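You operate a simulated robot arm through the tools that you are given. There is no shell and no other tool.

You are at the controls of a simulated two-armed robot. One attempt, no reset.

## Task
Find Bravo on the job card, dial its letter and mark the purple cube with it.
Fine: the card lies under the open drawer; leave the cube in the drawer, key off after.

Only the result counts: the job must be done as asked and must still hold three seconds after the hand-in. Knocking over, shifting, dropping, spilling or breaking anything else fails it.

## Robot
Two 6-joint arms with fingered hands on one trunk that stands fixed in place. Base frame: the origin is at the foot of the trunk, x ahead of it, y to its left, z up. Units: mm, rad, N and s.
The left shoulder is at [20, 157, 829], the right one opposite. With the tool pointing down near the work surface each hand reaches from about 340 to 840 mm from the base axis, measured 20 degrees to its own side. Payload 4.1 kg a hand.
The TCP of each hand is the grasp point between the finger pads, 33 mm short of the fingertips. In the tool frame z runs along the fingers and y along their closing line. The gripper opens to 112 mm; its body begins 39 mm behind the TCP. The gripper is a hand of 4 fingers: y runs from the thumb to the fingers, the wrist lies at [-16, -118, -200] in the tool frame.
Orientation is that of the tool frame in the base frame, as a unit quaternion [w, x, y, z]. With the fingers straight down and the wrist toward the robot, the tool's x, y and z point along [0, 1, 0], [1, 0, 0] and [0, 0, -1] of the base frame.

## Interface
- The arms move only by the tool send_rows. It takes "left_steps", "right_steps" or both (then of equal length, played together; a hand with none holds still); each is a list of rows, each a list of 2 entries, a list of its own where there are three numbers: the shift along the tool's x, y, z in units of 50 mm (1.0 is 50 mm), then the turn, a rotation vector about the tool's x, y, z in units of 4 degrees (1.0 is 4 degrees). In form: [[[tx, ty, tz], [rx, ry, rz]], ...]. A call has 1 to 20 rows; each row shifts and turns the commanded pose from where the row before left it, along the tool's axes as they then stand. A call with a number of a shift or a turn outside -1 to 1 is refused whole. A row lasts 0.2 s, in which the tool goes at most 50 mm and 0.15 rad; a call with a longer step from one row to the next is refused whole. A pose out of reach is approached as far as the arm can. The call stops where the force on the tool passes 40 N (or 10 N more than at its start, if that is more) or the arm is blocked; 0.2 s more then pass. In this call time passes only in rows, and 0.2 s behind the last. It gives the time, the measured TCP pose, the force on the tool (base axes), the opening and the grip force at its end, in the units of the frame above (readings bear some noise), with the torque about the TCP (base axes, N m) and any sound that the robot's microphone picked up.
- Cameras (640 x 400 px; columns grow to the right, rows downward): "scene" is now at [60.3, -9.2, 1477.8]; the picture's right is [-0.03, -1.00, 0.00], its down [-0.50, 0.01, -0.87] and it looks along [0.87, -0.02, -0.50] (base axes); focal length 346 px, centre (320, 200). "left" rides on the left gripper at [-66, -89, -130] in its tool frame; the picture's right is [-0.79, -0.29, 0.54], its down [0.55, -0.71, 0.44] and it looks along [0.26, 0.64, 0.72] (tool axes); focal length 247 px, centre (320, 200). "right" rides on the right gripper at [66, -89, -130] in its tool frame; the picture's right is [-0.79, 0.29, -0.54], its down [-0.55, -0.71, 0.44] and it looks along [-0.26, 0.64, 0.72] (tool axes); focal length 247 px, centre (320, 200). There is no depth. A picture from a camera that has moved, and an enlarged one, comes with that camera's place and axes in the base frame and with its lens. The place of the scene camera against the robot may be out by one fixed shift of up to 12 mm in any direction.
- grab_frame(camera): a new picture of that camera. It takes no simulated time.
- finger_targets(index, middle, ring, thumb_bend, thumb_turn, hand): sets how far each is bent, from 0 (flat) to 1 (curled in); at 0.3 the hand is open as for a grip, at 0.7 the pads meet at the TCP. One left out holds its place. A second passes; each finger stops where it meets its share of the squeeze, and holds until it gets a number again. It is the only way to open and close the hand. It gives what a move gives, with no picture; readings hold the bend of each and the force on the fingers (four entries, about 0 where the hand has none), thumb and palm. thumb_turn goes from beside the hand (0) to across from the fingers (1), as for a grip.
- head_to(pan, tilt): turns the head with the scene camera to pan (to the left, within 1.501 rad either way) and tilt (down, from -0.506 to 1.204), counted from straight ahead of the robot. It gives what a move gives.
- enlarge(camera, box): a new picture of the part [left, top, right, bottom] of that camera's present view, enlarged. It takes no simulated time.
- finish_job(): hands the job in; it is judged then, once.

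Nothing tells you positions but the pictures and the camera data. Unless the task says otherwise, let go and move clear before handing in.

The tools are called after "Emit:" as a command line: name --argument value ..., lists and objects as JSON in quotes. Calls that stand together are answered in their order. send_rows: Moves the arms, as the interface text tells. Its arguments: {"type":"object","properties":{"left_steps":{"type":"array","items":{"type":"array"}},"right_steps":{"type":"array","items":{"type":"array"}}},"required":[]} The other tools are called the same way: finger_targets (index, middle, ring, thumb_bend, thumb_turn, hand) moves the fingers one by one; head_to (pan, tilt) turns the head that bears the scene camera; grab_frame (camera) takes a picture; enlarge (camera, box) takes an enlarged picture of a part of a camera's view; finish_job () hands the job in.

At the start:

```text
time: 0.0
left_eef_pos: [347.9, 183.1, 1271.0]
left_ee_rot: [0.0, 0.707, 0.708, 0.0]
left_force: [0.3, -0.2, -0.1]
left_wrist_torque: [0.01, 0.0, -0.01]
left_width: 111.8
left_grasp_force: 0.0
left_shape: jaw
left_bend: [0.3, 0.3, 0.3, 0.3, 0.98]
left_finger forces: [0.1, 0.0, 0.0, 0.0, 0.0, 0.0]
right_eef_pos: [369.6, -132.2, 1271.3]
right_ee_rot: [0.001, 0.707, 0.707, 0.0]
right_force: [0.3, 0.0, -0.6]
right_wrist_torque: [0.01, -0.02, 0.01]
right_width: 111.9
right_grasp_force: 0.1
right_shape: jaw
right_bend: [0.3, 0.3, 0.3, 0.3, 0.98]
right_finger forces: [0.0, 0.1, 0.1, 0.0, 0.1, 0.0]
head pan, tilt (commanded): [-0.024, 0.524]
```

scene: 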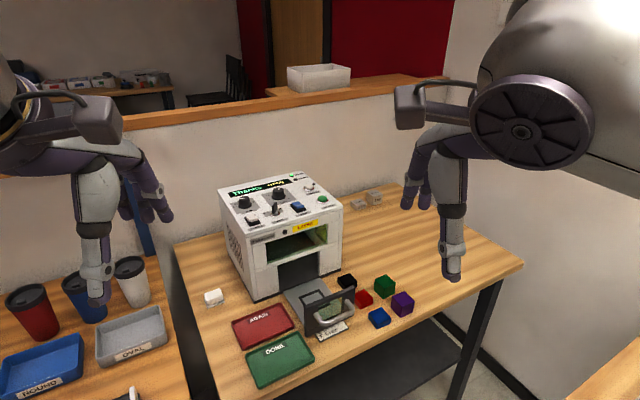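
right: 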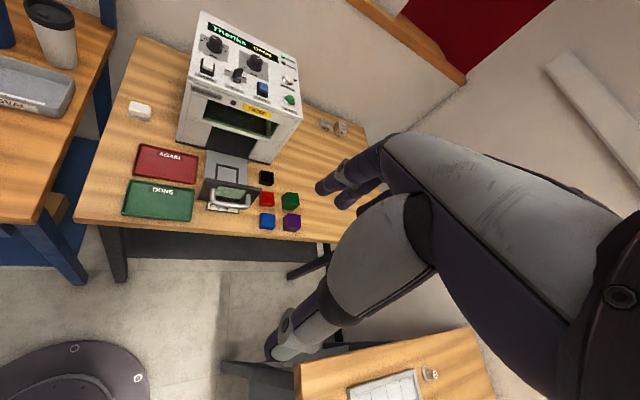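
left: 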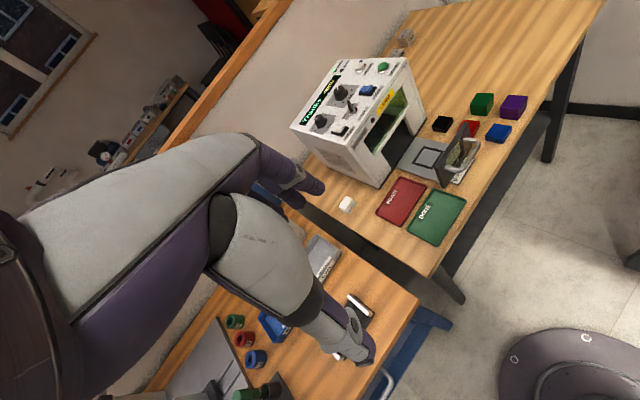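

I see a white marking machine with knobs and buttons, an open drawer in front of it, coloured cubes to the right, and a card under the drawer. I'll enlarge the pictures to read the details first.

Emit:
enlarge --camera "scene" --box '[210, 165, 350, 255]'

Emit:
enlarge --camera "scene" --box '[270, 260, 430, 360]'

Emit:
enlarge --camera "right" --box '[180, 10, 320, 100]'

Emit:
enlarge --camera "right" --box '[180, 140, 320, 240]'

Emit:
enlarge --camera "left" --box '[390, 80, 540, 220]'

```text
4.44 times, centred on (280, 210) of scene
camera zoom: at [60.3, -9.2, 1477.8], right [-0.03, -1.0, 0.0], down [-0.5, 0.01, -0.87], along [0.87, -0.02, -0.5], focal length 1535 px, centre (498, 156)
```

zoom: 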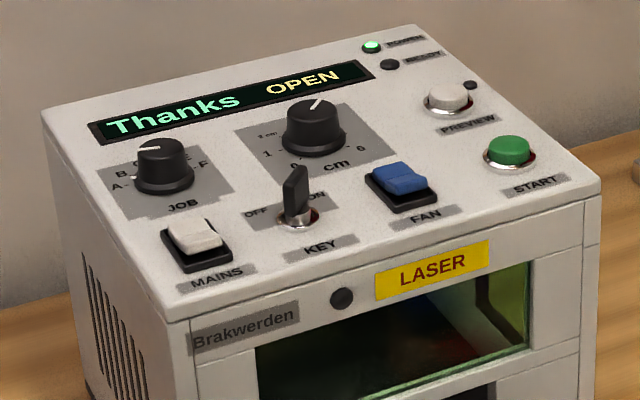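

```text
4.00 times, centred on (350, 310) of scene
camera zoom: at [60.3, -9.2, 1477.8], right [-0.03, -1.0, 0.0], down [-0.5, 0.01, -0.87], along [0.87, -0.02, -0.5], focal length 1382 px, centre (200, -240)
```

zoom: 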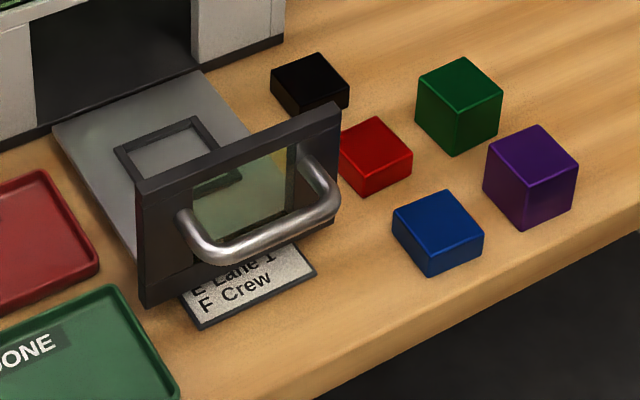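

```text
4.44 times, centred on (250, 55) of right
camera zoom: at [280.7, -66.6, 1400.5], right [0.29, -0.79, 0.54], down [-0.71, -0.55, -0.44], along [0.64, -0.26, -0.72], focal length 1098 px, centre (631, 844)
```

zoom: 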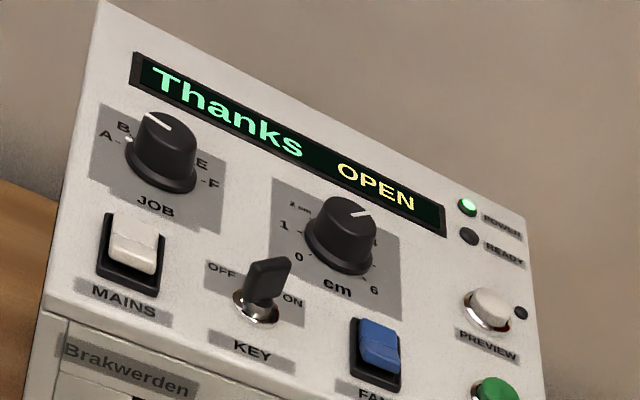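

```text
4.00 times, centred on (250, 190) of right
camera zoom: at [280.7, -66.6, 1400.5], right [0.29, -0.79, 0.54], down [-0.71, -0.55, -0.44], along [0.64, -0.26, -0.72], focal length 988 px, centre (600, 240)
```

zoom: 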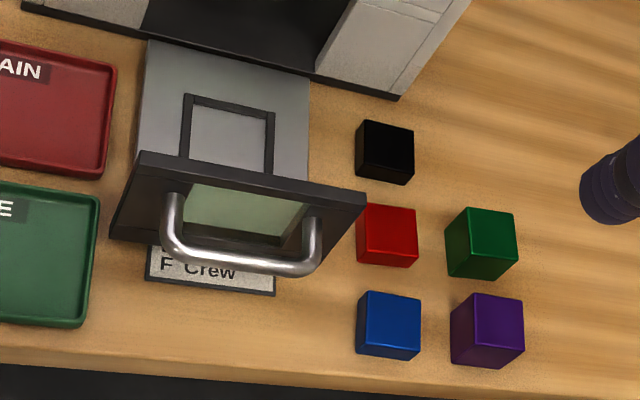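

```text
2.86 times, centred on (465, 150) of left
camera zoom: at [258.6, 116.5, 1402.7], right [-0.29, -0.79, -0.54], down [-0.71, 0.55, -0.44], along [0.64, 0.26, -0.72], focal length 706 px, centre (-94, 343)
```

zoom: 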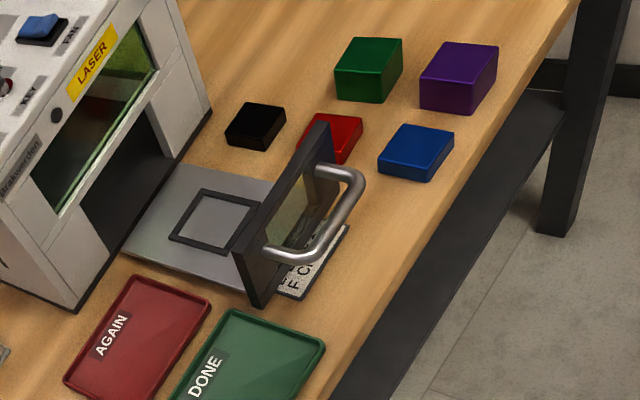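

The machine's top panel sits roughly at z≈1020, x≈850 and the purple cube's top is around (639, -203, 873). The panel needs a closer look, so I'll bring the left hand's camera nearer, staying well above the machine.

Emit:
send_rows --left_steps '[[[-0.26, 0.72, 0.15], [0, 0, 0]], [[-0.26, 0.72, 0.15], [0, 0, 0]], [[-0.26, 0.72, 0.15], [0, 0, 0]], [[-0.26, 0.72, 0.15], [0, 0, 0]], [[-0.26, 0.72, 0.15], [0, 0, 0]], [[-0.26, 0.72, 0.15], [0, 0, 0]], [[-0.26, 0.72, 0.15], [0, 0, 0]], [[-0.26, 0.72, 0.15], [0, 0, 0]], [[-0.26, 0.72, 0.15], [0, 0, 0]]]'

Emit:
grab_frame --camera "left"

Emit:
grab_frame --camera "scene"

```text
time: 2.0
left_eef_pos: [649.1, 67.7, 1184.0]
left_ee_rot: [0.0, 0.707, 0.707, 0.0]
left_force: [-1.2, -0.1, 0.7]
left_wrist_torque: [-0.04, -0.06, -0.05]
left_width: 112.1
left_grasp_force: 0.0
left_shape: jaw
left_bend: [0.3, 0.3, 0.3, 0.3, 0.98]
left_finger forces: [0.0, 0.0, 0.0, 0.0, 0.1, 0.1]
left hand out of reach, approached as far as the arm can: row 9
right_eef_pos: [369.4, -131.5, 1271.5]
right_ee_rot: [0.0, 0.707, 0.707, 0.0]
right_force: [-0.6, -0.5, 0.7]
right_wrist_torque: [-0.05, -0.07, 0.0]
right_width: 111.6
right_grasp_force: 0.1
right_shape: jaw
right_bend: [0.3, 0.3, 0.3, 0.3, 0.98]
right_finger forces: [0.0, 0.0, 0.0, 0.0, 0.1, 0.0]
head pan, tilt (commanded): [-0.024, 0.524]
```

```text
taken
camera left: at [559.9, 1.3, 1316.2], right [-0.29, -0.79, -0.54], down [-0.71, 0.55, -0.43], along [0.64, 0.26, -0.72], focal length 247 px, centre (320, 200)
```

left: 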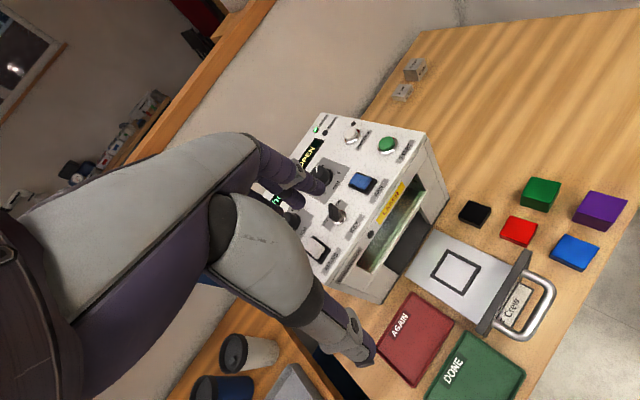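

```text
taken
camera scene: at [59.6, -8.8, 1477.8], right [-0.03, -1.0, 0.0], down [-0.5, 0.01, -0.87], along [0.87, -0.02, -0.5], focal length 346 px, centre (320, 200)
```

scene: 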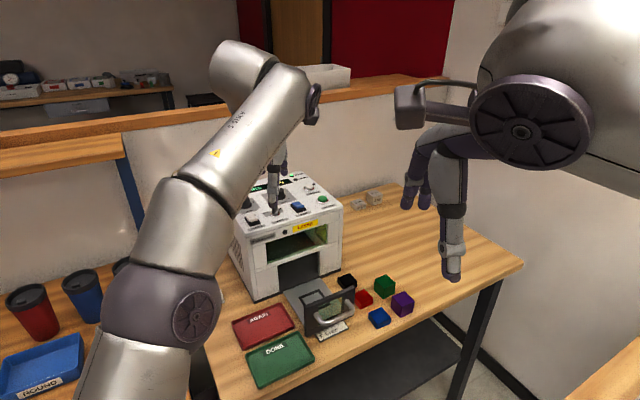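

The left hand now sees the panel and drawer closely. I'll enlarge to read the dials and the card.

Emit:
enlarge --camera "left" --box '[260, 105, 460, 265]'

Emit:
enlarge --camera "left" --box '[380, 170, 640, 340]'

Emit:
enlarge --camera "right" --box '[190, 10, 310, 85]'

```text
2.50 times, centred on (360, 185) of left
camera zoom: at [559.9, 1.3, 1316.2], right [-0.29, -0.79, -0.54], down [-0.71, 0.55, -0.43], along [0.64, 0.26, -0.72], focal length 617 px, centre (220, 238)
```

zoom: 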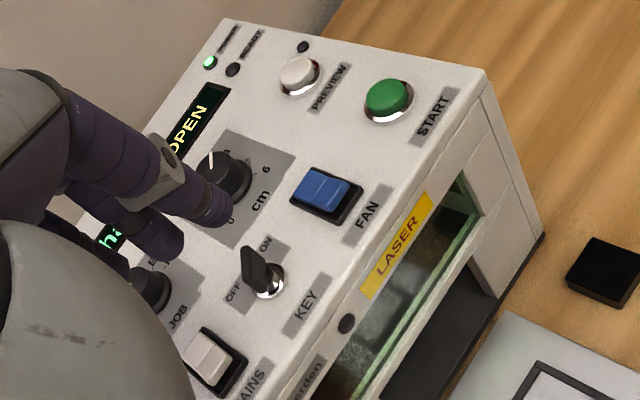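

```text
2.35 times, centred on (510, 255) of left
camera zoom: at [559.9, 1.3, 1316.2], right [-0.29, -0.79, -0.54], down [-0.71, 0.55, -0.43], along [0.64, 0.26, -0.72], focal length 581 px, centre (-127, 71)
```

zoom: 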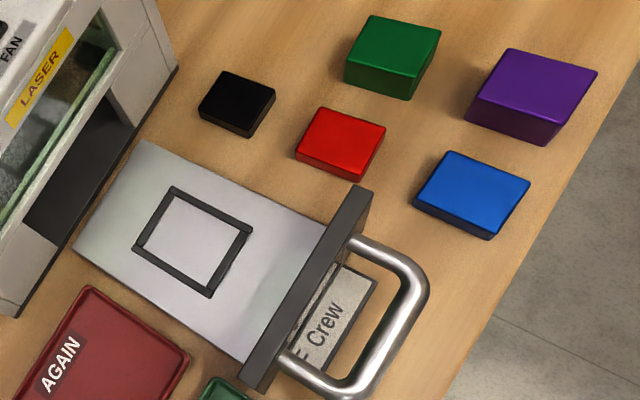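

```text
5.33 times, centred on (250, 48) of right
camera zoom: at [280.0, -66.2, 1400.7], right [0.29, -0.79, 0.54], down [-0.71, -0.55, -0.44], along [0.64, -0.26, -0.72], focal length 1317 px, centre (693, 1013)
```

zoom: 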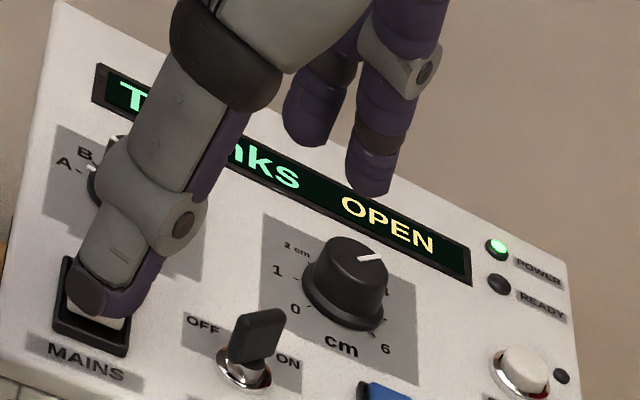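

The fingers hide part of the panel. I'll slide the left hand sideways (+y) for a clear look at the dials, key and rocker states.

Emit:
send_rows --left_steps '[[[0.7, 0, 0], [0, 0, 0]], [[0.7, 0, 0], [0, 0, 0]], [[0.7, 0, 0], [0, 0, 0]], [[0.7, 0, 0], [0, 0, 0]]]'

Emit:
grab_frame --camera "left"

Emit:
enlarge --camera "left" --box '[330, 80, 500, 210]'

Emit:
enlarge --camera "right" --box '[190, 10, 310, 85]'

```text
time: 3.0
left_eef_pos: [645.4, 207.9, 1186.3]
left_ee_rot: [-0.001, 0.708, 0.706, 0.0]
left_force: [1.3, -0.2, -1.3]
left_wrist_torque: [0.05, -0.03, 0.02]
left_width: 111.8
left_grasp_force: 0.0
left_shape: jaw
left_bend: [0.3, 0.3, 0.3, 0.3, 0.98]
left_finger forces: [0.0, 0.1, 0.0, 0.0, 0.0, 0.1]
right_eef_pos: [368.9, -132.3, 1271.4]
right_ee_rot: [0.001, 0.707, 0.707, 0.0]
right_force: [-0.1, -0.1, -0.8]
right_wrist_torque: [0.04, -0.02, 0.05]
right_width: 111.8
right_grasp_force: 0.1
right_shape: jaw
right_bend: [0.3, 0.3, 0.3, 0.3, 0.98]
right_finger forces: [0.1, 0.1, 0.0, 0.0, 0.1, 0.1]
head pan, tilt (commanded): [-0.024, 0.524]
```

```text
taken
camera left: at [558.1, 140.9, 1317.8], right [-0.29, -0.79, -0.54], down [-0.71, 0.55, -0.44], along [0.64, 0.26, -0.72], focal length 247 px, centre (320, 200)
```

left: 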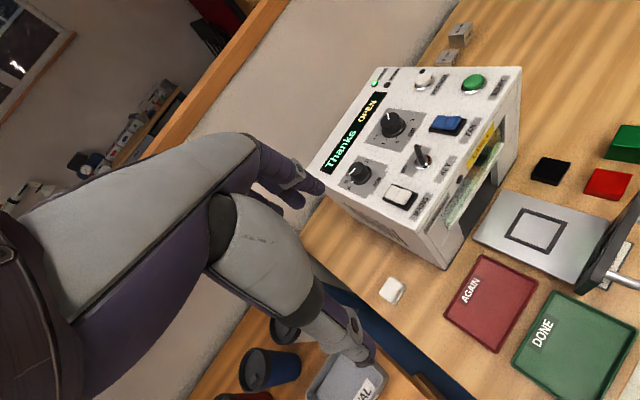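

```text
3.08 times, centred on (415, 145) of left
camera zoom: at [558.1, 140.9, 1317.8], right [-0.29, -0.79, -0.54], down [-0.71, 0.55, -0.44], along [0.64, 0.26, -0.72], focal length 760 px, centre (28, 369)
```

zoom: 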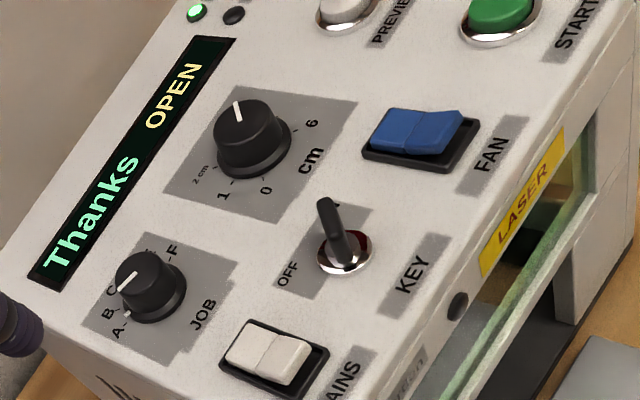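

```text
5.33 times, centred on (250, 48) of right
camera zoom: at [280.6, -67.0, 1400.5], right [0.29, -0.79, 0.54], down [-0.71, -0.55, -0.44], along [0.64, -0.26, -0.72], focal length 1317 px, centre (693, 1013)
```

zoom: 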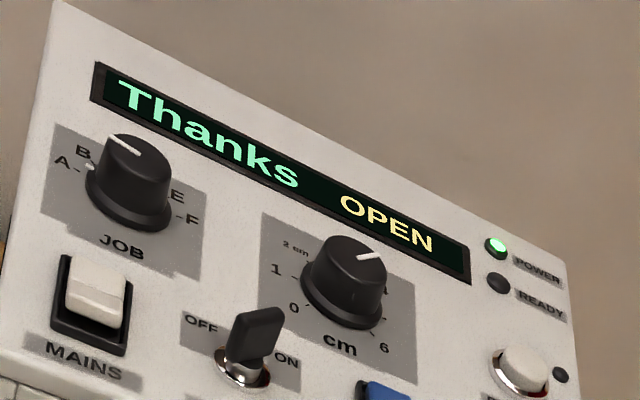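

The panel is readable now: JOB is at B ("Thanks"), cm somewhere around 3, the drawer reads OPEN, and mains is on. Next I'll bring the right hand's camera closer to the cubes and drawer to measure them.

Emit:
send_rows --right_steps '[[[0.057, 0.354, 0.751], [0, 0, 0]], [[0.057, 0.354, 0.751], [0, 0, 0]], [[0.057, 0.354, 0.751], [0, 0, 0]], [[0.057, 0.354, 0.751], [0, 0, 0]], [[0.057, 0.354, 0.751], [0, 0, 0]], [[0.057, 0.354, 0.751], [0, 0, 0]], [[0.057, 0.354, 0.751], [0, 0, 0]]]'

Emit:
grab_frame --camera "right"

Emit:
enlarge --camera "left" --box '[335, 100, 415, 210]'

Emit:
enlarge --camera "left" --box '[400, 60, 520, 140]'

```text
time: 4.6
left_eef_pos: [647.0, 207.8, 1186.3]
left_ee_rot: [0.001, 0.707, 0.707, 0.001]
left_force: [0.5, 0.6, 0.3]
left_wrist_torque: [0.04, -0.01, -0.03]
left_width: 111.8
left_grasp_force: 0.0
left_shape: jaw
left_bend: [0.3, 0.3, 0.3, 0.3, 0.98]
left_finger forces: [0.0, 0.0, 0.1, 0.1, 0.1, 0.1]
right_eef_pos: [495.9, -109.8, 1008.9]
right_ee_rot: [0.0, 0.706, 0.708, 0.0]
right_force: [-0.5, -0.2, 0.8]
right_wrist_torque: [-0.01, -0.01, 0.02]
right_width: 111.9
right_grasp_force: 0.1
right_shape: jaw
right_bend: [0.3, 0.3, 0.3, 0.3, 0.98]
right_finger forces: [0.0, 0.0, 0.0, 0.1, 0.1, 0.0]
head pan, tilt (commanded): [-0.024, 0.524]
```

```text
taken
camera right: at [407.0, -44.7, 1137.5], right [0.29, -0.79, 0.54], down [-0.71, -0.55, -0.44], along [0.64, -0.26, -0.72], focal length 247 px, centre (320, 200)
```

right: 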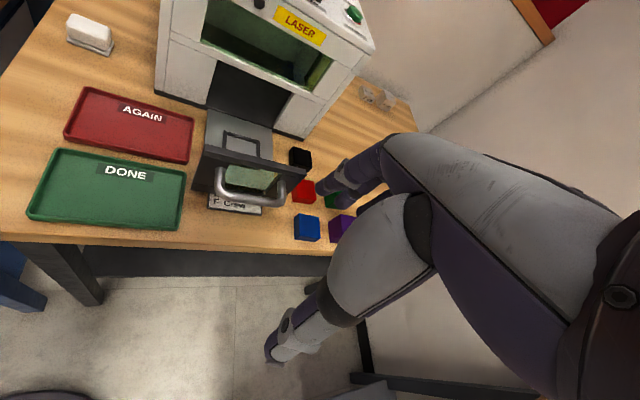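

```text
3.64 times, centred on (375, 155) of left
camera zoom: at [557.8, 141.0, 1318.0], right [-0.29, -0.79, -0.54], down [-0.71, 0.55, -0.44], along [0.64, 0.26, -0.72], focal length 898 px, centre (120, 364)
```

zoom: 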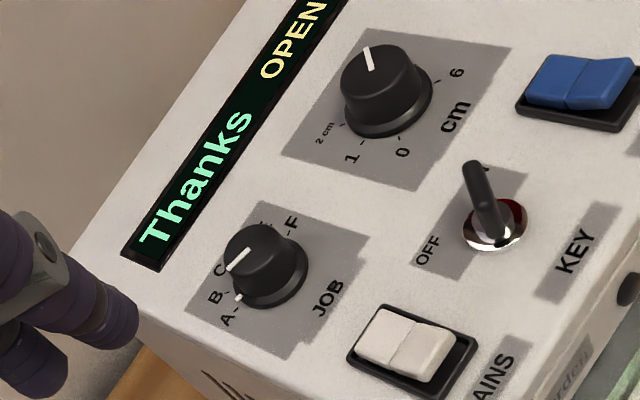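

```text
5.00 times, centred on (460, 100) of left
camera zoom: at [557.8, 141.0, 1318.0], right [-0.29, -0.79, -0.54], down [-0.71, 0.55, -0.44], along [0.64, 0.26, -0.72], focal length 1235 px, centre (-380, 700)
```

zoom: 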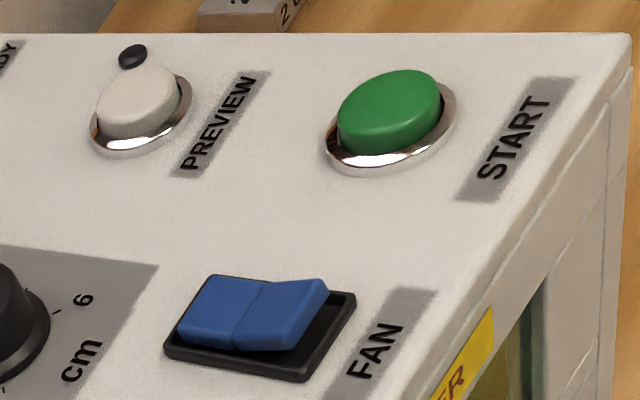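

There are small grey blocks behind-right of the machine that seem to carry size labels. I'll enlarge those and the cubes.

Emit:
enlarge --camera "left" --box '[425, 15, 485, 75]'

Emit:
enlarge --camera "scene" --box '[340, 180, 390, 215]'

Emit:
enlarge --camera "scene" --box '[320, 260, 430, 340]'

Emit:
enlarge --camera "right" --box '[180, 90, 360, 250]'

```text
6.67 times, centred on (455, 45) of left
camera zoom: at [557.8, 141.0, 1318.0], right [-0.29, -0.79, -0.54], down [-0.71, 0.55, -0.44], along [0.64, 0.26, -0.72], focal length 1646 px, centre (-580, 1233)
```

zoom: 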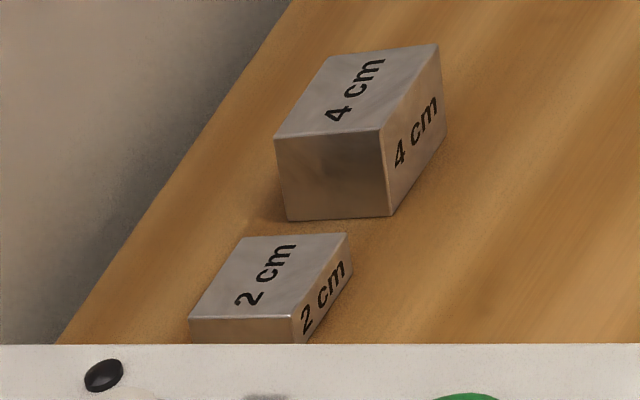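

```text
11.43 times, centred on (365, 198) of scene
camera zoom: at [59.8, -9.2, 1477.8], right [-0.03, -1.0, 0.0], down [-0.5, 0.01, -0.87], along [0.87, -0.02, -0.5], focal length 3948 px, centre (-194, 229)
```

zoom: 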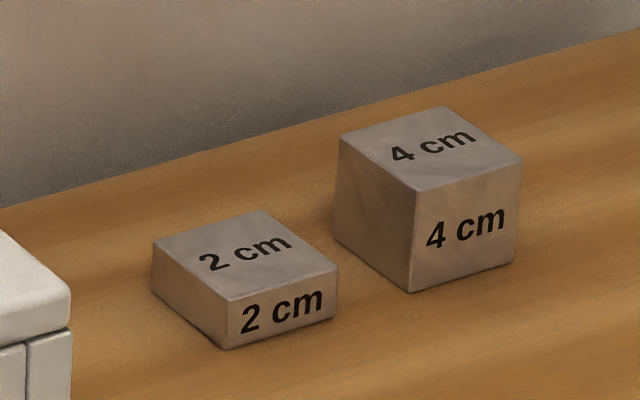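

```text
5.00 times, centred on (375, 300) of scene
camera zoom: at [59.8, -9.2, 1477.8], right [-0.03, -1.0, 0.0], down [-0.5, 0.01, -0.87], along [0.87, -0.02, -0.5], focal length 1727 px, centre (45, -300)
```

zoom: 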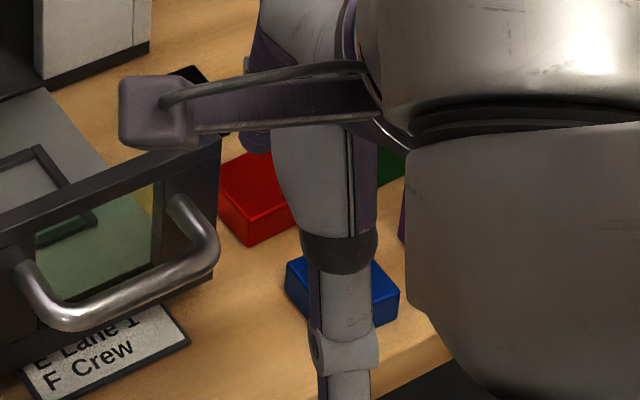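

```text
2.50 times, centred on (270, 170) of right
camera zoom: at [407.0, -44.7, 1137.5], right [0.29, -0.79, 0.54], down [-0.71, -0.55, -0.44], along [0.64, -0.26, -0.72], focal length 617 px, centre (445, 275)
```

zoom: 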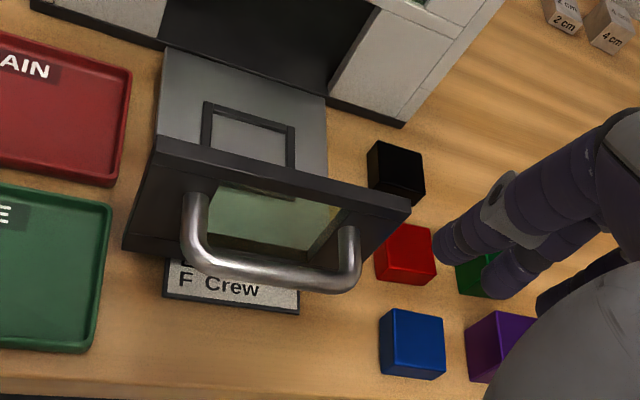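

The gauge blocks say 2 cm and 4 cm, which will help judge the purple cube's height. I'll shift the right hand further right so both its camera and the scene camera see the cubes without the fingers in the way.

Emit:
send_rows --right_steps '[[[-0.85, 0, 0], [0, 0, 0]], [[-0.85, 0, 0], [0, 0, 0]], [[-0.85, 0, 0], [0, 0, 0]], [[-0.85, 0, 0], [0, 0, 0]]]'

Emit:
grab_frame --camera "right"

Emit:
enlarge --camera "scene" --box '[335, 265, 425, 335]'

Emit:
enlarge --camera "right" --box '[200, 130, 310, 220]'

```text
time: 5.6
left_eef_pos: [647.4, 207.9, 1187.2]
left_ee_rot: [0.0, 0.707, 0.707, 0.0]
left_force: [-0.4, 0.3, 0.1]
left_wrist_torque: [-0.05, 0.02, -0.01]
left_width: 111.9
left_grasp_force: 0.1
left_shape: jaw
left_bend: [0.3, 0.3, 0.3, 0.3, 0.98]
left_finger forces: [0.0, 0.0, 0.0, 0.1, 0.1, 0.0]
right_eef_pos: [493.4, -278.3, 1007.2]
right_ee_rot: [0.0, 0.706, 0.708, 0.0]
right_force: [0.4, 0.3, 0.6]
right_wrist_torque: [-0.03, 0.01, 0.02]
right_width: 111.9
right_grasp_force: 0.1
right_shape: jaw
right_bend: [0.3, 0.3, 0.3, 0.3, 0.98]
right_finger forces: [0.1, 0.1, 0.0, 0.1, 0.0, 0.0]
head pan, tilt (commanded): [-0.024, 0.524]
```

```text
taken
camera right: at [404.7, -213.2, 1136.4], right [0.29, -0.79, 0.54], down [-0.71, -0.55, -0.44], along [0.64, -0.26, -0.72], focal length 247 px, centre (320, 200)
```

right: 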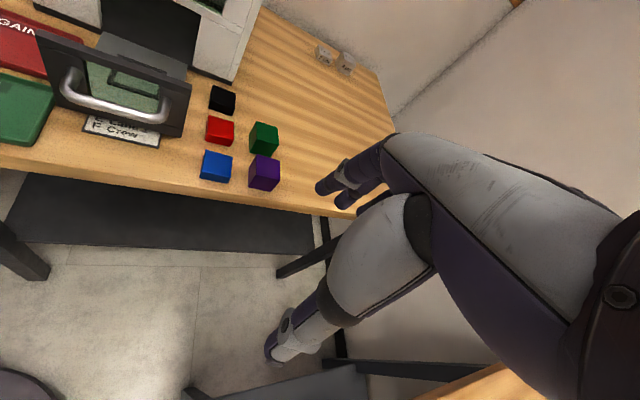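

```text
5.71 times, centred on (380, 300) of scene
camera zoom: at [60.3, -8.8, 1477.8], right [-0.02, -1.0, 0.0], down [-0.5, 0.01, -0.87], along [0.87, -0.02, -0.5], focal length 1974 px, centre (-23, -371)
```

zoom: 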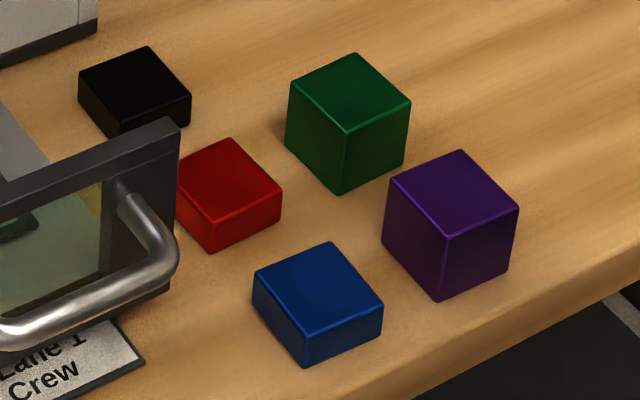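

```text
4.44 times, centred on (255, 175) of right
camera zoom: at [404.7, -213.2, 1136.4], right [0.29, -0.79, 0.54], down [-0.71, -0.55, -0.44], along [0.64, -0.26, -0.72], focal length 1098 px, centre (609, 311)
```

zoom: 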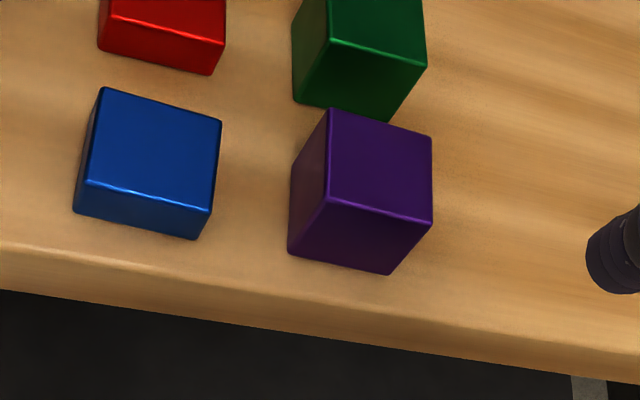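

The purple block is a true cube of about 38–40 mm with its top at roughly (665, -220, 840). The table, cubes and machine are all turned about 26°. I'll turn the right hand to match, with the thumb on the blue side and the fingers on the free side, and bring it above the cube.

Emit:
send_rows --right_steps '[[[0, 0, 0], [0, 0, 1]], [[0, 0, 0], [0, 0, 1]], [[0, 0, 0], [0, 0, 1]], [[0, 0, 0], [0, 0, 1]], [[0, 0, 0], [0, 0, 1]], [[0, 0, 0], [0, 0, 1]], [[0, 0, 0], [0, 0, 1]], [[0, 0, 0], [0, 0, 1]], [[0, 0, 0], [0, 0, 1]], [[0, 0, 0], [0, 0, 1]], [[0, 0, 0], [0, 0, 1]], [[0, 0, 0], [0, 0, 1]], [[0, 0, 0], [0, 0, 1]], [[0, 0, 0], [0, 0, 1]], [[0, 0, 0], [0, 0, 1]], [[0, 0, 0], [0, 0, 1]]]'

Emit:
grab_frame --camera "right"

Emit:
grab_frame --camera "scene"

```text
time: 9.0
left_eef_pos: [647.3, 207.1, 1185.8]
left_ee_rot: [0.0, 0.706, 0.708, 0.0]
left_force: [-0.2, 1.1, -0.4]
left_wrist_torque: [0.02, -0.03, 0.02]
left_width: 111.9
left_grasp_force: 0.1
left_shape: jaw
left_bend: [0.3, 0.3, 0.3, 0.3, 0.98]
left_finger forces: [0.0, 0.1, 0.0, 0.1, 0.0, 0.1]
right_eef_pos: [494.6, -282.5, 1009.3]
right_ee_rot: [0.001, 0.974, 0.224, 0.0]
right_force: [-1.3, 0.7, -0.5]
right_wrist_torque: [0.0, 0.01, 0.0]
right_width: 111.8
right_grasp_force: 0.1
right_shape: jaw
right_bend: [0.3, 0.3, 0.3, 0.3, 0.98]
right_finger forces: [0.0, 0.0, 0.0, 0.0, 0.0, 0.1]
head pan, tilt (commanded): [-0.024, 0.524]
```

```text
taken
camera right: at [514.2, -173.5, 1138.4], right [-0.59, -0.6, 0.54], down [-0.81, 0.4, -0.44], along [0.05, -0.69, -0.72], focal length 247 px, centre (320, 200)
```

right: 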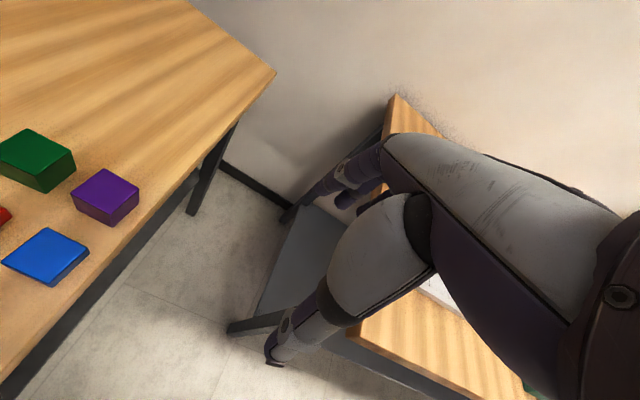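

```text
taken
camera scene: at [60.2, -9.2, 1477.8], right [-0.03, -1.0, 0.0], down [-0.5, 0.01, -0.87], along [0.87, -0.02, -0.5], focal length 346 px, centre (320, 200)
```

scene: 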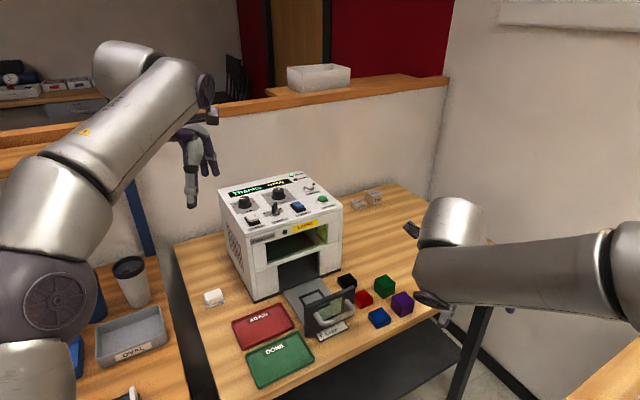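

The hand is turned and the purple cube is confirmed near (665, -221). Now I'll move it to hover above the cube, well above the neighbours.

Emit:
send_rows --right_steps '[[[0.717, 0.071, 0.3], [0, 0, 0]], [[0.717, 0.071, 0.3], [0, 0, 0]], [[0.717, 0.071, 0.3], [0, 0, 0]], [[0.717, 0.071, 0.3], [0, 0, 0]], [[0.717, 0.071, 0.3], [0, 0, 0]]]'

Emit:
grab_frame --camera "right"

Emit:
grab_frame --camera "scene"

Emit:
grab_frame --camera "left"

```text
time: 10.2
left_eef_pos: [646.5, 206.8, 1186.1]
left_ee_rot: [0.001, 0.707, 0.707, 0.001]
left_force: [-0.4, 0.2, 0.0]
left_wrist_torque: [0.01, -0.03, 0.01]
left_width: 111.7
left_grasp_force: 0.1
left_shape: jaw
left_bend: [0.3, 0.3, 0.3, 0.3, 0.98]
left_finger forces: [0.0, 0.0, 0.0, 0.0, 0.0, 0.0]
right_eef_pos: [663.3, -222.1, 931.6]
right_ee_rot: [0.0, 0.975, 0.224, 0.001]
right_force: [-0.1, -0.1, 0.5]
right_wrist_torque: [0.01, 0.0, 0.02]
right_width: 111.5
right_grasp_force: 0.1
right_shape: jaw
right_bend: [0.3, 0.3, 0.3, 0.3, 0.98]
right_finger forces: [0.0, 0.1, 0.0, 0.1, 0.1, 0.1]
head pan, tilt (commanded): [-0.024, 0.524]
```

```text
taken
camera right: at [683.2, -112.6, 1060.8], right [-0.59, -0.6, 0.54], down [-0.81, 0.4, -0.44], along [0.05, -0.69, -0.72], focal length 247 px, centre (320, 200)
```

right: 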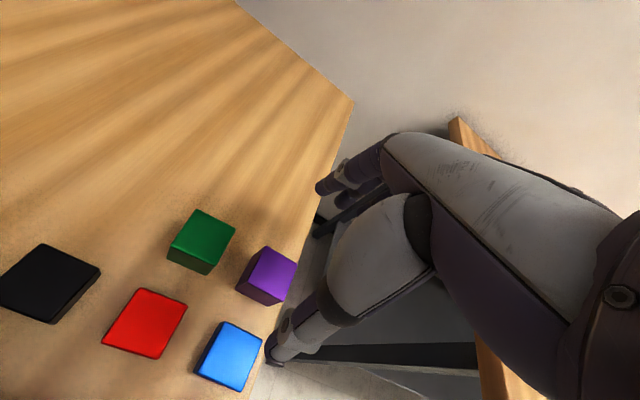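

```text
taken
camera scene: at [59.8, -9.4, 1477.8], right [-0.03, -1.0, 0.0], down [-0.5, 0.01, -0.87], along [0.87, -0.02, -0.5], focal length 346 px, centre (320, 200)
```

scene: 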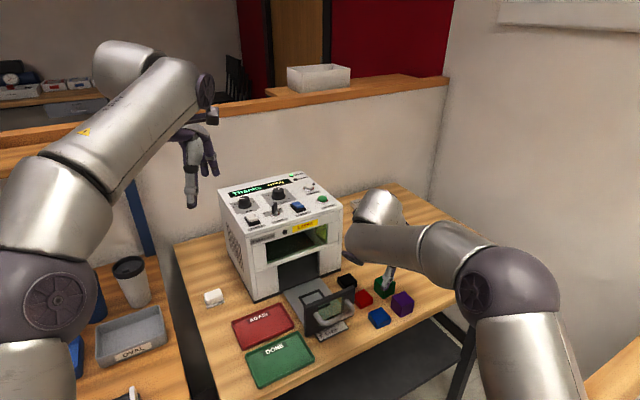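

```text
taken
camera left: at [557.8, 140.8, 1318.0], right [-0.29, -0.79, -0.54], down [-0.71, 0.55, -0.44], along [0.64, 0.26, -0.72], focal length 247 px, centre (320, 200)
```

left: 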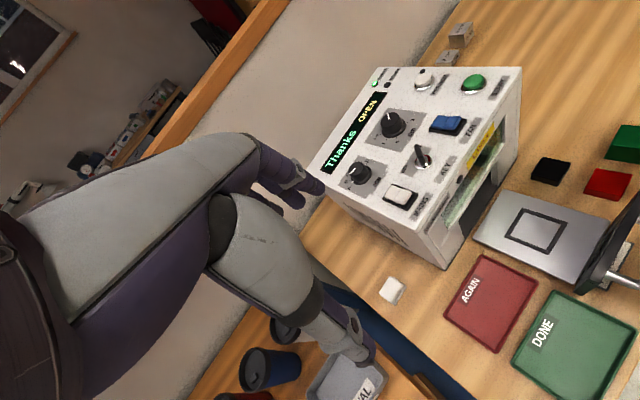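

The hand hovers almost directly over the purple cube. I'll enlarge to fine-tune the alignment before lowering.

Emit:
enlarge --camera "right" --box '[180, 200, 340, 390]'

Emit:
enlarge --camera "scene" --box '[340, 190, 440, 340]'

```text
2.11 times, centred on (260, 295) of right
camera zoom: at [683.2, -112.6, 1060.8], right [-0.59, -0.6, 0.54], down [-0.81, 0.4, -0.44], along [0.05, -0.69, -0.72], focal length 520 px, centre (446, 0)
```

zoom: 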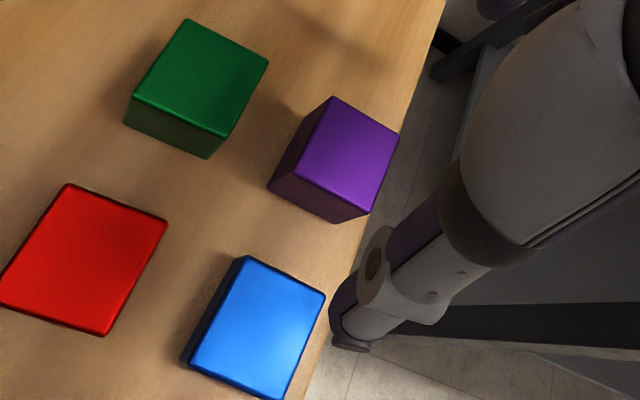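

```text
2.67 times, centred on (390, 265) of scene
camera zoom: at [59.8, -9.4, 1477.8], right [-0.03, -1.0, 0.0], down [-0.5, 0.01, -0.87], along [0.87, -0.02, -0.5], focal length 921 px, centre (133, 27)
```

zoom: 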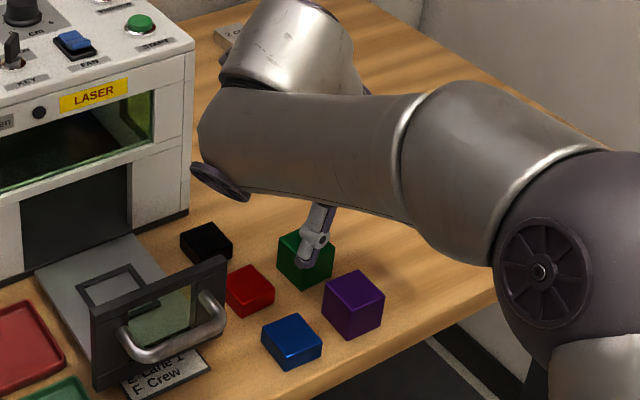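

Alignment is within about 3 mm. I'll pre-close the thumb partway so it will fit in the gap between the purple and blue cubes, then check its shape.

Emit:
finger_targets --hand "right" --thumb_bend 0.52 --index 0.42 --middle 0.42 --ring 0.42

Emit:
enlarge --camera "right" --box '[180, 140, 420, 390]'

Emit:
enlarge --camera "scene" --box '[350, 240, 430, 340]'

```text
time: 11.2
left_eef_pos: [648.0, 207.2, 1185.2]
left_ee_rot: [0.001, 0.707, 0.707, 0.0]
left_force: [-0.2, -0.2, 0.4]
left_wrist_torque: [-0.02, 0.01, 0.02]
left_width: 111.8
left_grasp_force: 0.1
left_shape: jaw
left_bend: [0.3, 0.3, 0.3, 0.3, 0.98]
left_finger forces: [0.0, 0.0, 0.0, 0.0, 0.1, 0.0]
right_eef_pos: [663.2, -221.3, 930.5]
right_ee_rot: [0.0, 0.974, 0.225, 0.001]
right_force: [-0.2, 0.2, 0.1]
right_wrist_torque: [0.0, -0.03, -0.01]
right_width: 66.8
right_grasp_force: 0.0
right_shape: fingers
right_bend: [0.42, 0.42, 0.42, 0.52, 0.98]
right_finger forces: [0.0, 0.1, 0.0, 0.0, 0.0, 0.0]
head pan, tilt (commanded): [-0.024, 0.524]
```

```text
1.60 times, centred on (300, 265) of right
camera zoom: at [683.1, -112.2, 1060.4], right [-0.59, -0.6, 0.54], down [-0.81, 0.4, -0.44], along [0.05, -0.69, -0.72], focal length 395 px, centre (352, 96)
```

zoom: 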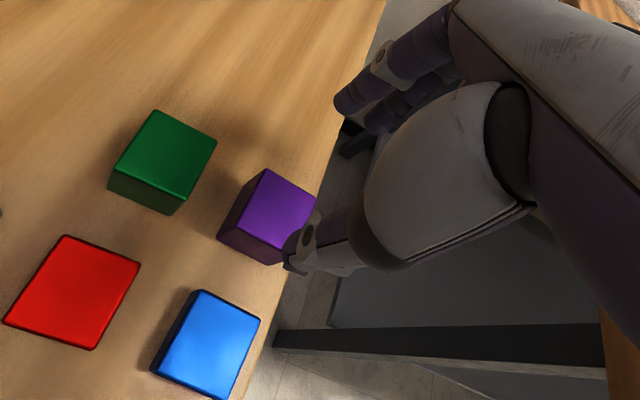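

```text
4.00 times, centred on (390, 290) of scene
camera zoom: at [60.3, -9.2, 1477.8], right [-0.03, -1.0, 0.0], down [-0.5, 0.01, -0.87], along [0.87, -0.02, -0.5], focal length 1382 px, centre (40, -160)
```

zoom: 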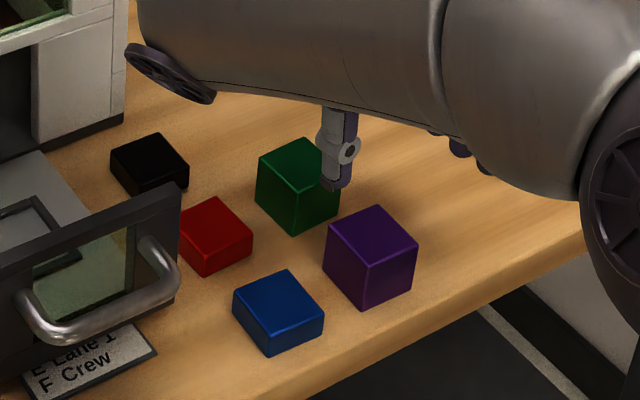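

The thumb should sit right in the middle of the 33 mm gap if bent slightly more. I'll adjust it, nudge the alignment, and descend partway to check clearance.

Emit:
finger_targets --hand "right" --thumb_bend 0.55

Emit:
send_rows --right_steps '[[[0.05, 0.03, 0.4], [0, 0, 0]], [[0, 0, 0.4], [0, 0, 0]], [[0, 0, 0.3], [0, 0, 0]]]'

Emit:
enlarge --camera "right" --box '[180, 140, 420, 390]'

Emit:
enlarge --camera "scene" --box '[350, 250, 430, 340]'

```text
time: 12.2
left_eef_pos: [646.2, 207.8, 1186.6]
left_ee_rot: [0.0, 0.707, 0.707, 0.0]
left_force: [0.7, -0.3, -0.2]
left_wrist_torque: [0.02, 0.01, 0.0]
left_width: 112.2
left_grasp_force: 0.0
left_shape: jaw
left_bend: [0.3, 0.3, 0.3, 0.3, 0.98]
left_finger forces: [0.1, 0.0, 0.0, 0.1, 0.0, 0.0]
right_eef_pos: [663.0, -221.4, 931.7]
right_ee_rot: [-0.001, 0.974, 0.225, -0.001]
right_force: [0.1, -0.2, -0.1]
right_wrist_torque: [-0.05, -0.02, 0.02]
right_width: 62.5
right_grasp_force: 0.1
right_shape: fingers
right_bend: [0.42, 0.42, 0.42, 0.55, 0.98]
right_finger forces: [0.0, 0.1, 0.1, 0.1, 0.0, 0.0]
head pan, tilt (commanded): [-0.024, 0.524]
```

```text
time: 13.0
left_eef_pos: [646.3, 207.6, 1186.8]
left_ee_rot: [-0.001, 0.707, 0.707, 0.0]
left_force: [-0.3, -0.7, 0.1]
left_wrist_torque: [0.0, 0.0, -0.01]
left_width: 112.1
left_grasp_force: 0.2
left_shape: jaw
left_bend: [0.3, 0.3, 0.3, 0.3, 0.98]
left_finger forces: [0.0, 0.1, 0.0, 0.0, 0.1, 0.0]
right_eef_pos: [665.2, -221.6, 877.1]
right_ee_rot: [0.001, 0.974, 0.226, 0.0]
right_force: [-0.1, 0.5, -0.2]
right_wrist_torque: [-0.03, 0.01, 0.0]
right_width: 62.5
right_grasp_force: 0.1
right_shape: fingers
right_bend: [0.42, 0.42, 0.42, 0.55, 0.98]
right_finger forces: [0.0, 0.0, 0.0, 0.0, 0.0, 0.1]
head pan, tilt (commanded): [-0.024, 0.524]
```

```text
1.60 times, centred on (300, 265) of right
camera zoom: at [685.3, -111.9, 1007.2], right [-0.59, -0.6, 0.54], down [-0.81, 0.4, -0.44], along [0.05, -0.69, -0.72], focal length 395 px, centre (352, 96)
```

zoom: 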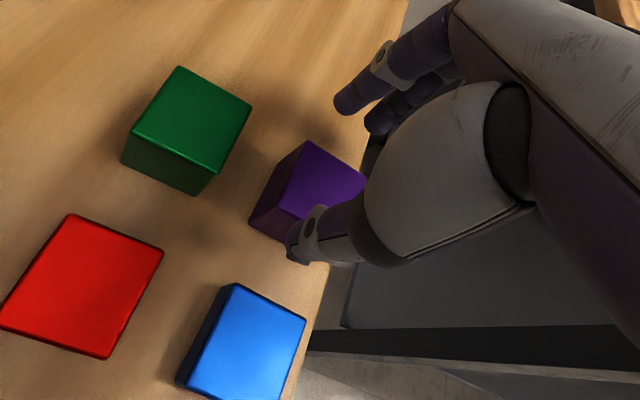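

```text
4.44 times, centred on (390, 295) of scene
camera zoom: at [60.2, -9.1, 1477.8], right [-0.03, -1.0, 0.0], down [-0.5, 0.01, -0.87], along [0.87, -0.02, -0.5], focal length 1535 px, centre (9, -222)
```

zoom: 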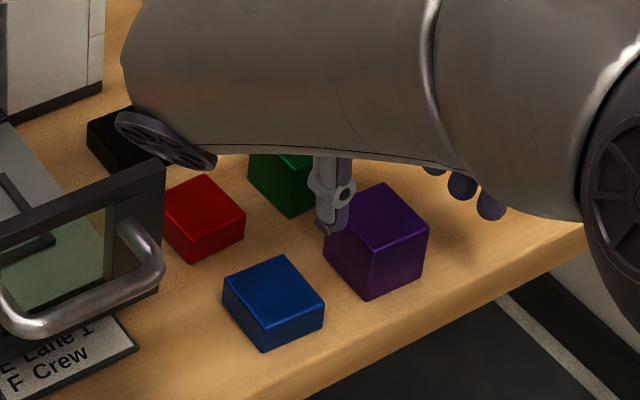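

The thumb is lined up with the gap beside the purple cube. I'll descend further in small steps.

Emit:
send_rows --right_steps '[[[0, 0, 0.2], [0, 0, 0]], [[0, 0, 0.2], [0, 0, 0]]]'

Emit:
enlarge --camera "scene" --box '[360, 265, 430, 335]'

Emit:
enlarge --camera "right" --box '[220, 170, 380, 330]'

```text
time: 13.6
left_eef_pos: [646.4, 207.2, 1185.2]
left_ee_rot: [0.0, 0.707, 0.707, 0.0]
left_force: [-0.8, -0.2, 0.2]
left_wrist_torque: [0.0, 0.02, 0.04]
left_width: 111.7
left_grasp_force: 0.0
left_shape: jaw
left_bend: [0.3, 0.3, 0.3, 0.3, 0.98]
left_finger forces: [0.0, 0.0, 0.0, 0.0, 0.0, 0.1]
right_eef_pos: [664.6, -220.8, 857.9]
right_ee_rot: [0.0, 0.974, 0.225, 0.001]
right_force: [0.0, 0.9, -0.6]
right_wrist_torque: [-0.01, 0.0, 0.01]
right_width: 62.4
right_grasp_force: 0.1
right_shape: fingers
right_bend: [0.42, 0.42, 0.42, 0.55, 0.98]
right_finger forces: [0.1, 0.0, 0.1, 0.1, 0.0, 0.0]
head pan, tilt (commanded): [-0.024, 0.524]
```

```text
5.71 times, centred on (395, 300) of scene
camera zoom: at [60.2, -9.1, 1477.8], right [-0.03, -1.0, 0.0], down [-0.5, 0.01, -0.87], along [0.87, -0.02, -0.5], focal length 1974 px, centre (-109, -371)
```

zoom: 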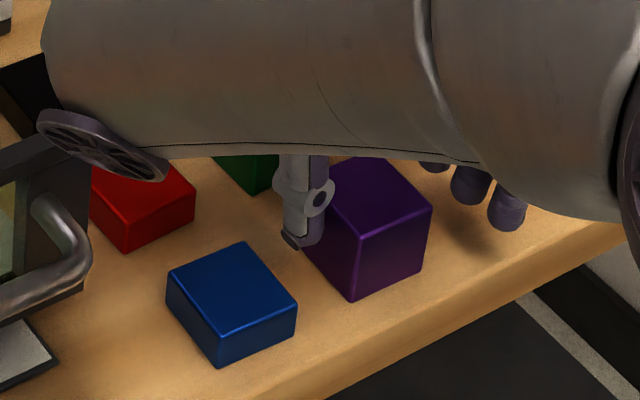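

```text
2.50 times, centred on (300, 250) of right
camera zoom: at [685.2, -112.5, 987.5], right [-0.59, -0.6, 0.54], down [-0.81, 0.4, -0.44], along [0.05, -0.69, -0.72], focal length 617 px, centre (370, 75)
```

zoom: 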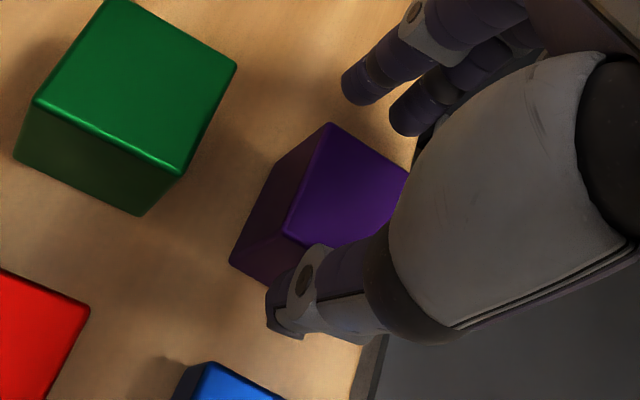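

The thumb is in the gap and clear of the blue cube. I'll descend another 14 mm and close on the cube.

Emit:
send_rows --right_steps '[[[0, 0, 0.14], [0, 0, 0]], [[0, 0, 0.14], [0, 0, 0]]]'

Emit:
finger_targets --hand "right" --thumb_bend 0.575 --index 0.7 --middle 0.7 --ring 0.7

Emit:
enlarge --camera "scene" --box '[360, 265, 430, 335]'

Emit:
enlarge --camera "right" --box '[220, 170, 380, 330]'

```text
time: 14.2
left_eef_pos: [647.3, 208.5, 1186.4]
left_ee_rot: [0.0, 0.707, 0.707, 0.0]
left_force: [-0.6, 0.3, 0.4]
left_wrist_torque: [-0.03, 0.01, -0.03]
left_width: 111.7
left_grasp_force: 0.0
left_shape: jaw
left_bend: [0.3, 0.3, 0.3, 0.3, 0.98]
left_finger forces: [0.0, 0.0, 0.1, 0.0, 0.1, 0.1]
right_eef_pos: [664.7, -220.9, 844.1]
right_ee_rot: [0.0, 0.974, 0.225, 0.0]
right_force: [0.6, -0.5, 0.3]
right_wrist_torque: [0.02, -0.02, 0.01]
right_width: 62.2
right_grasp_force: 0.1
right_shape: fingers
right_bend: [0.42, 0.42, 0.42, 0.55, 0.98]
right_finger forces: [0.0, 0.0, 0.1, 0.0, 0.1, 0.1]
head pan, tilt (commanded): [-0.024, 0.524]
```

```text
time: 15.2
left_eef_pos: [648.2, 208.1, 1185.6]
left_ee_rot: [0.0, 0.707, 0.707, 0.0]
left_force: [0.8, 0.3, -0.5]
left_wrist_torque: [-0.02, 0.0, 0.0]
left_width: 112.0
left_grasp_force: 0.0
left_shape: jaw
left_bend: [0.3, 0.3, 0.3, 0.3, 0.98]
left_finger forces: [0.0, 0.0, 0.1, 0.1, 0.0, 0.0]
right_eef_pos: [664.8, -220.6, 843.8]
right_ee_rot: [0.0, 0.974, 0.225, -0.001]
right_force: [0.0, 0.9, 0.6]
right_wrist_torque: [0.01, -0.03, 0.01]
right_width: 38.0
right_grasp_force: 8.6
right_shape: fingers
right_bend: [0.63, 0.66, 0.7, 0.53, 0.97]
right_finger forces: [4.3, 4.4, 0.1, 0.0, 8.9, 0.0]
head pan, tilt (commanded): [-0.024, 0.524]
```

```text
5.71 times, centred on (395, 300) of scene
camera zoom: at [60.3, -9.2, 1477.8], right [-0.03, -1.0, 0.0], down [-0.5, 0.01, -0.87], along [0.87, -0.02, -0.5], focal length 1974 px, centre (-109, -371)
```

zoom: 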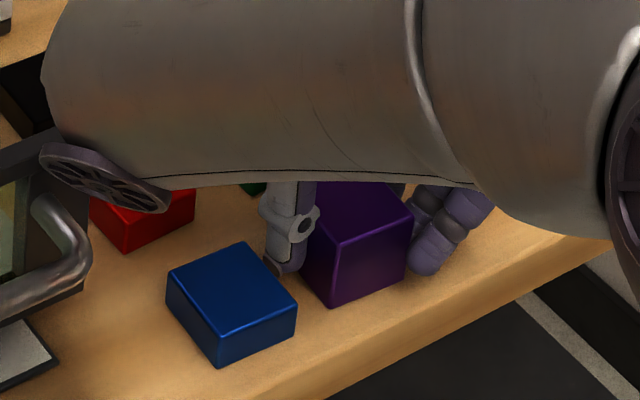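

```text
2.50 times, centred on (300, 250) of right
camera zoom: at [685.5, -111.9, 973.5], right [-0.59, -0.6, 0.54], down [-0.81, 0.4, -0.44], along [0.05, -0.69, -0.72], focal length 617 px, centre (370, 75)
```

zoom: 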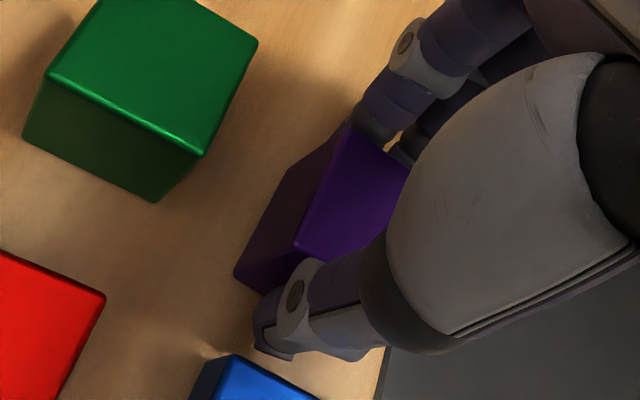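

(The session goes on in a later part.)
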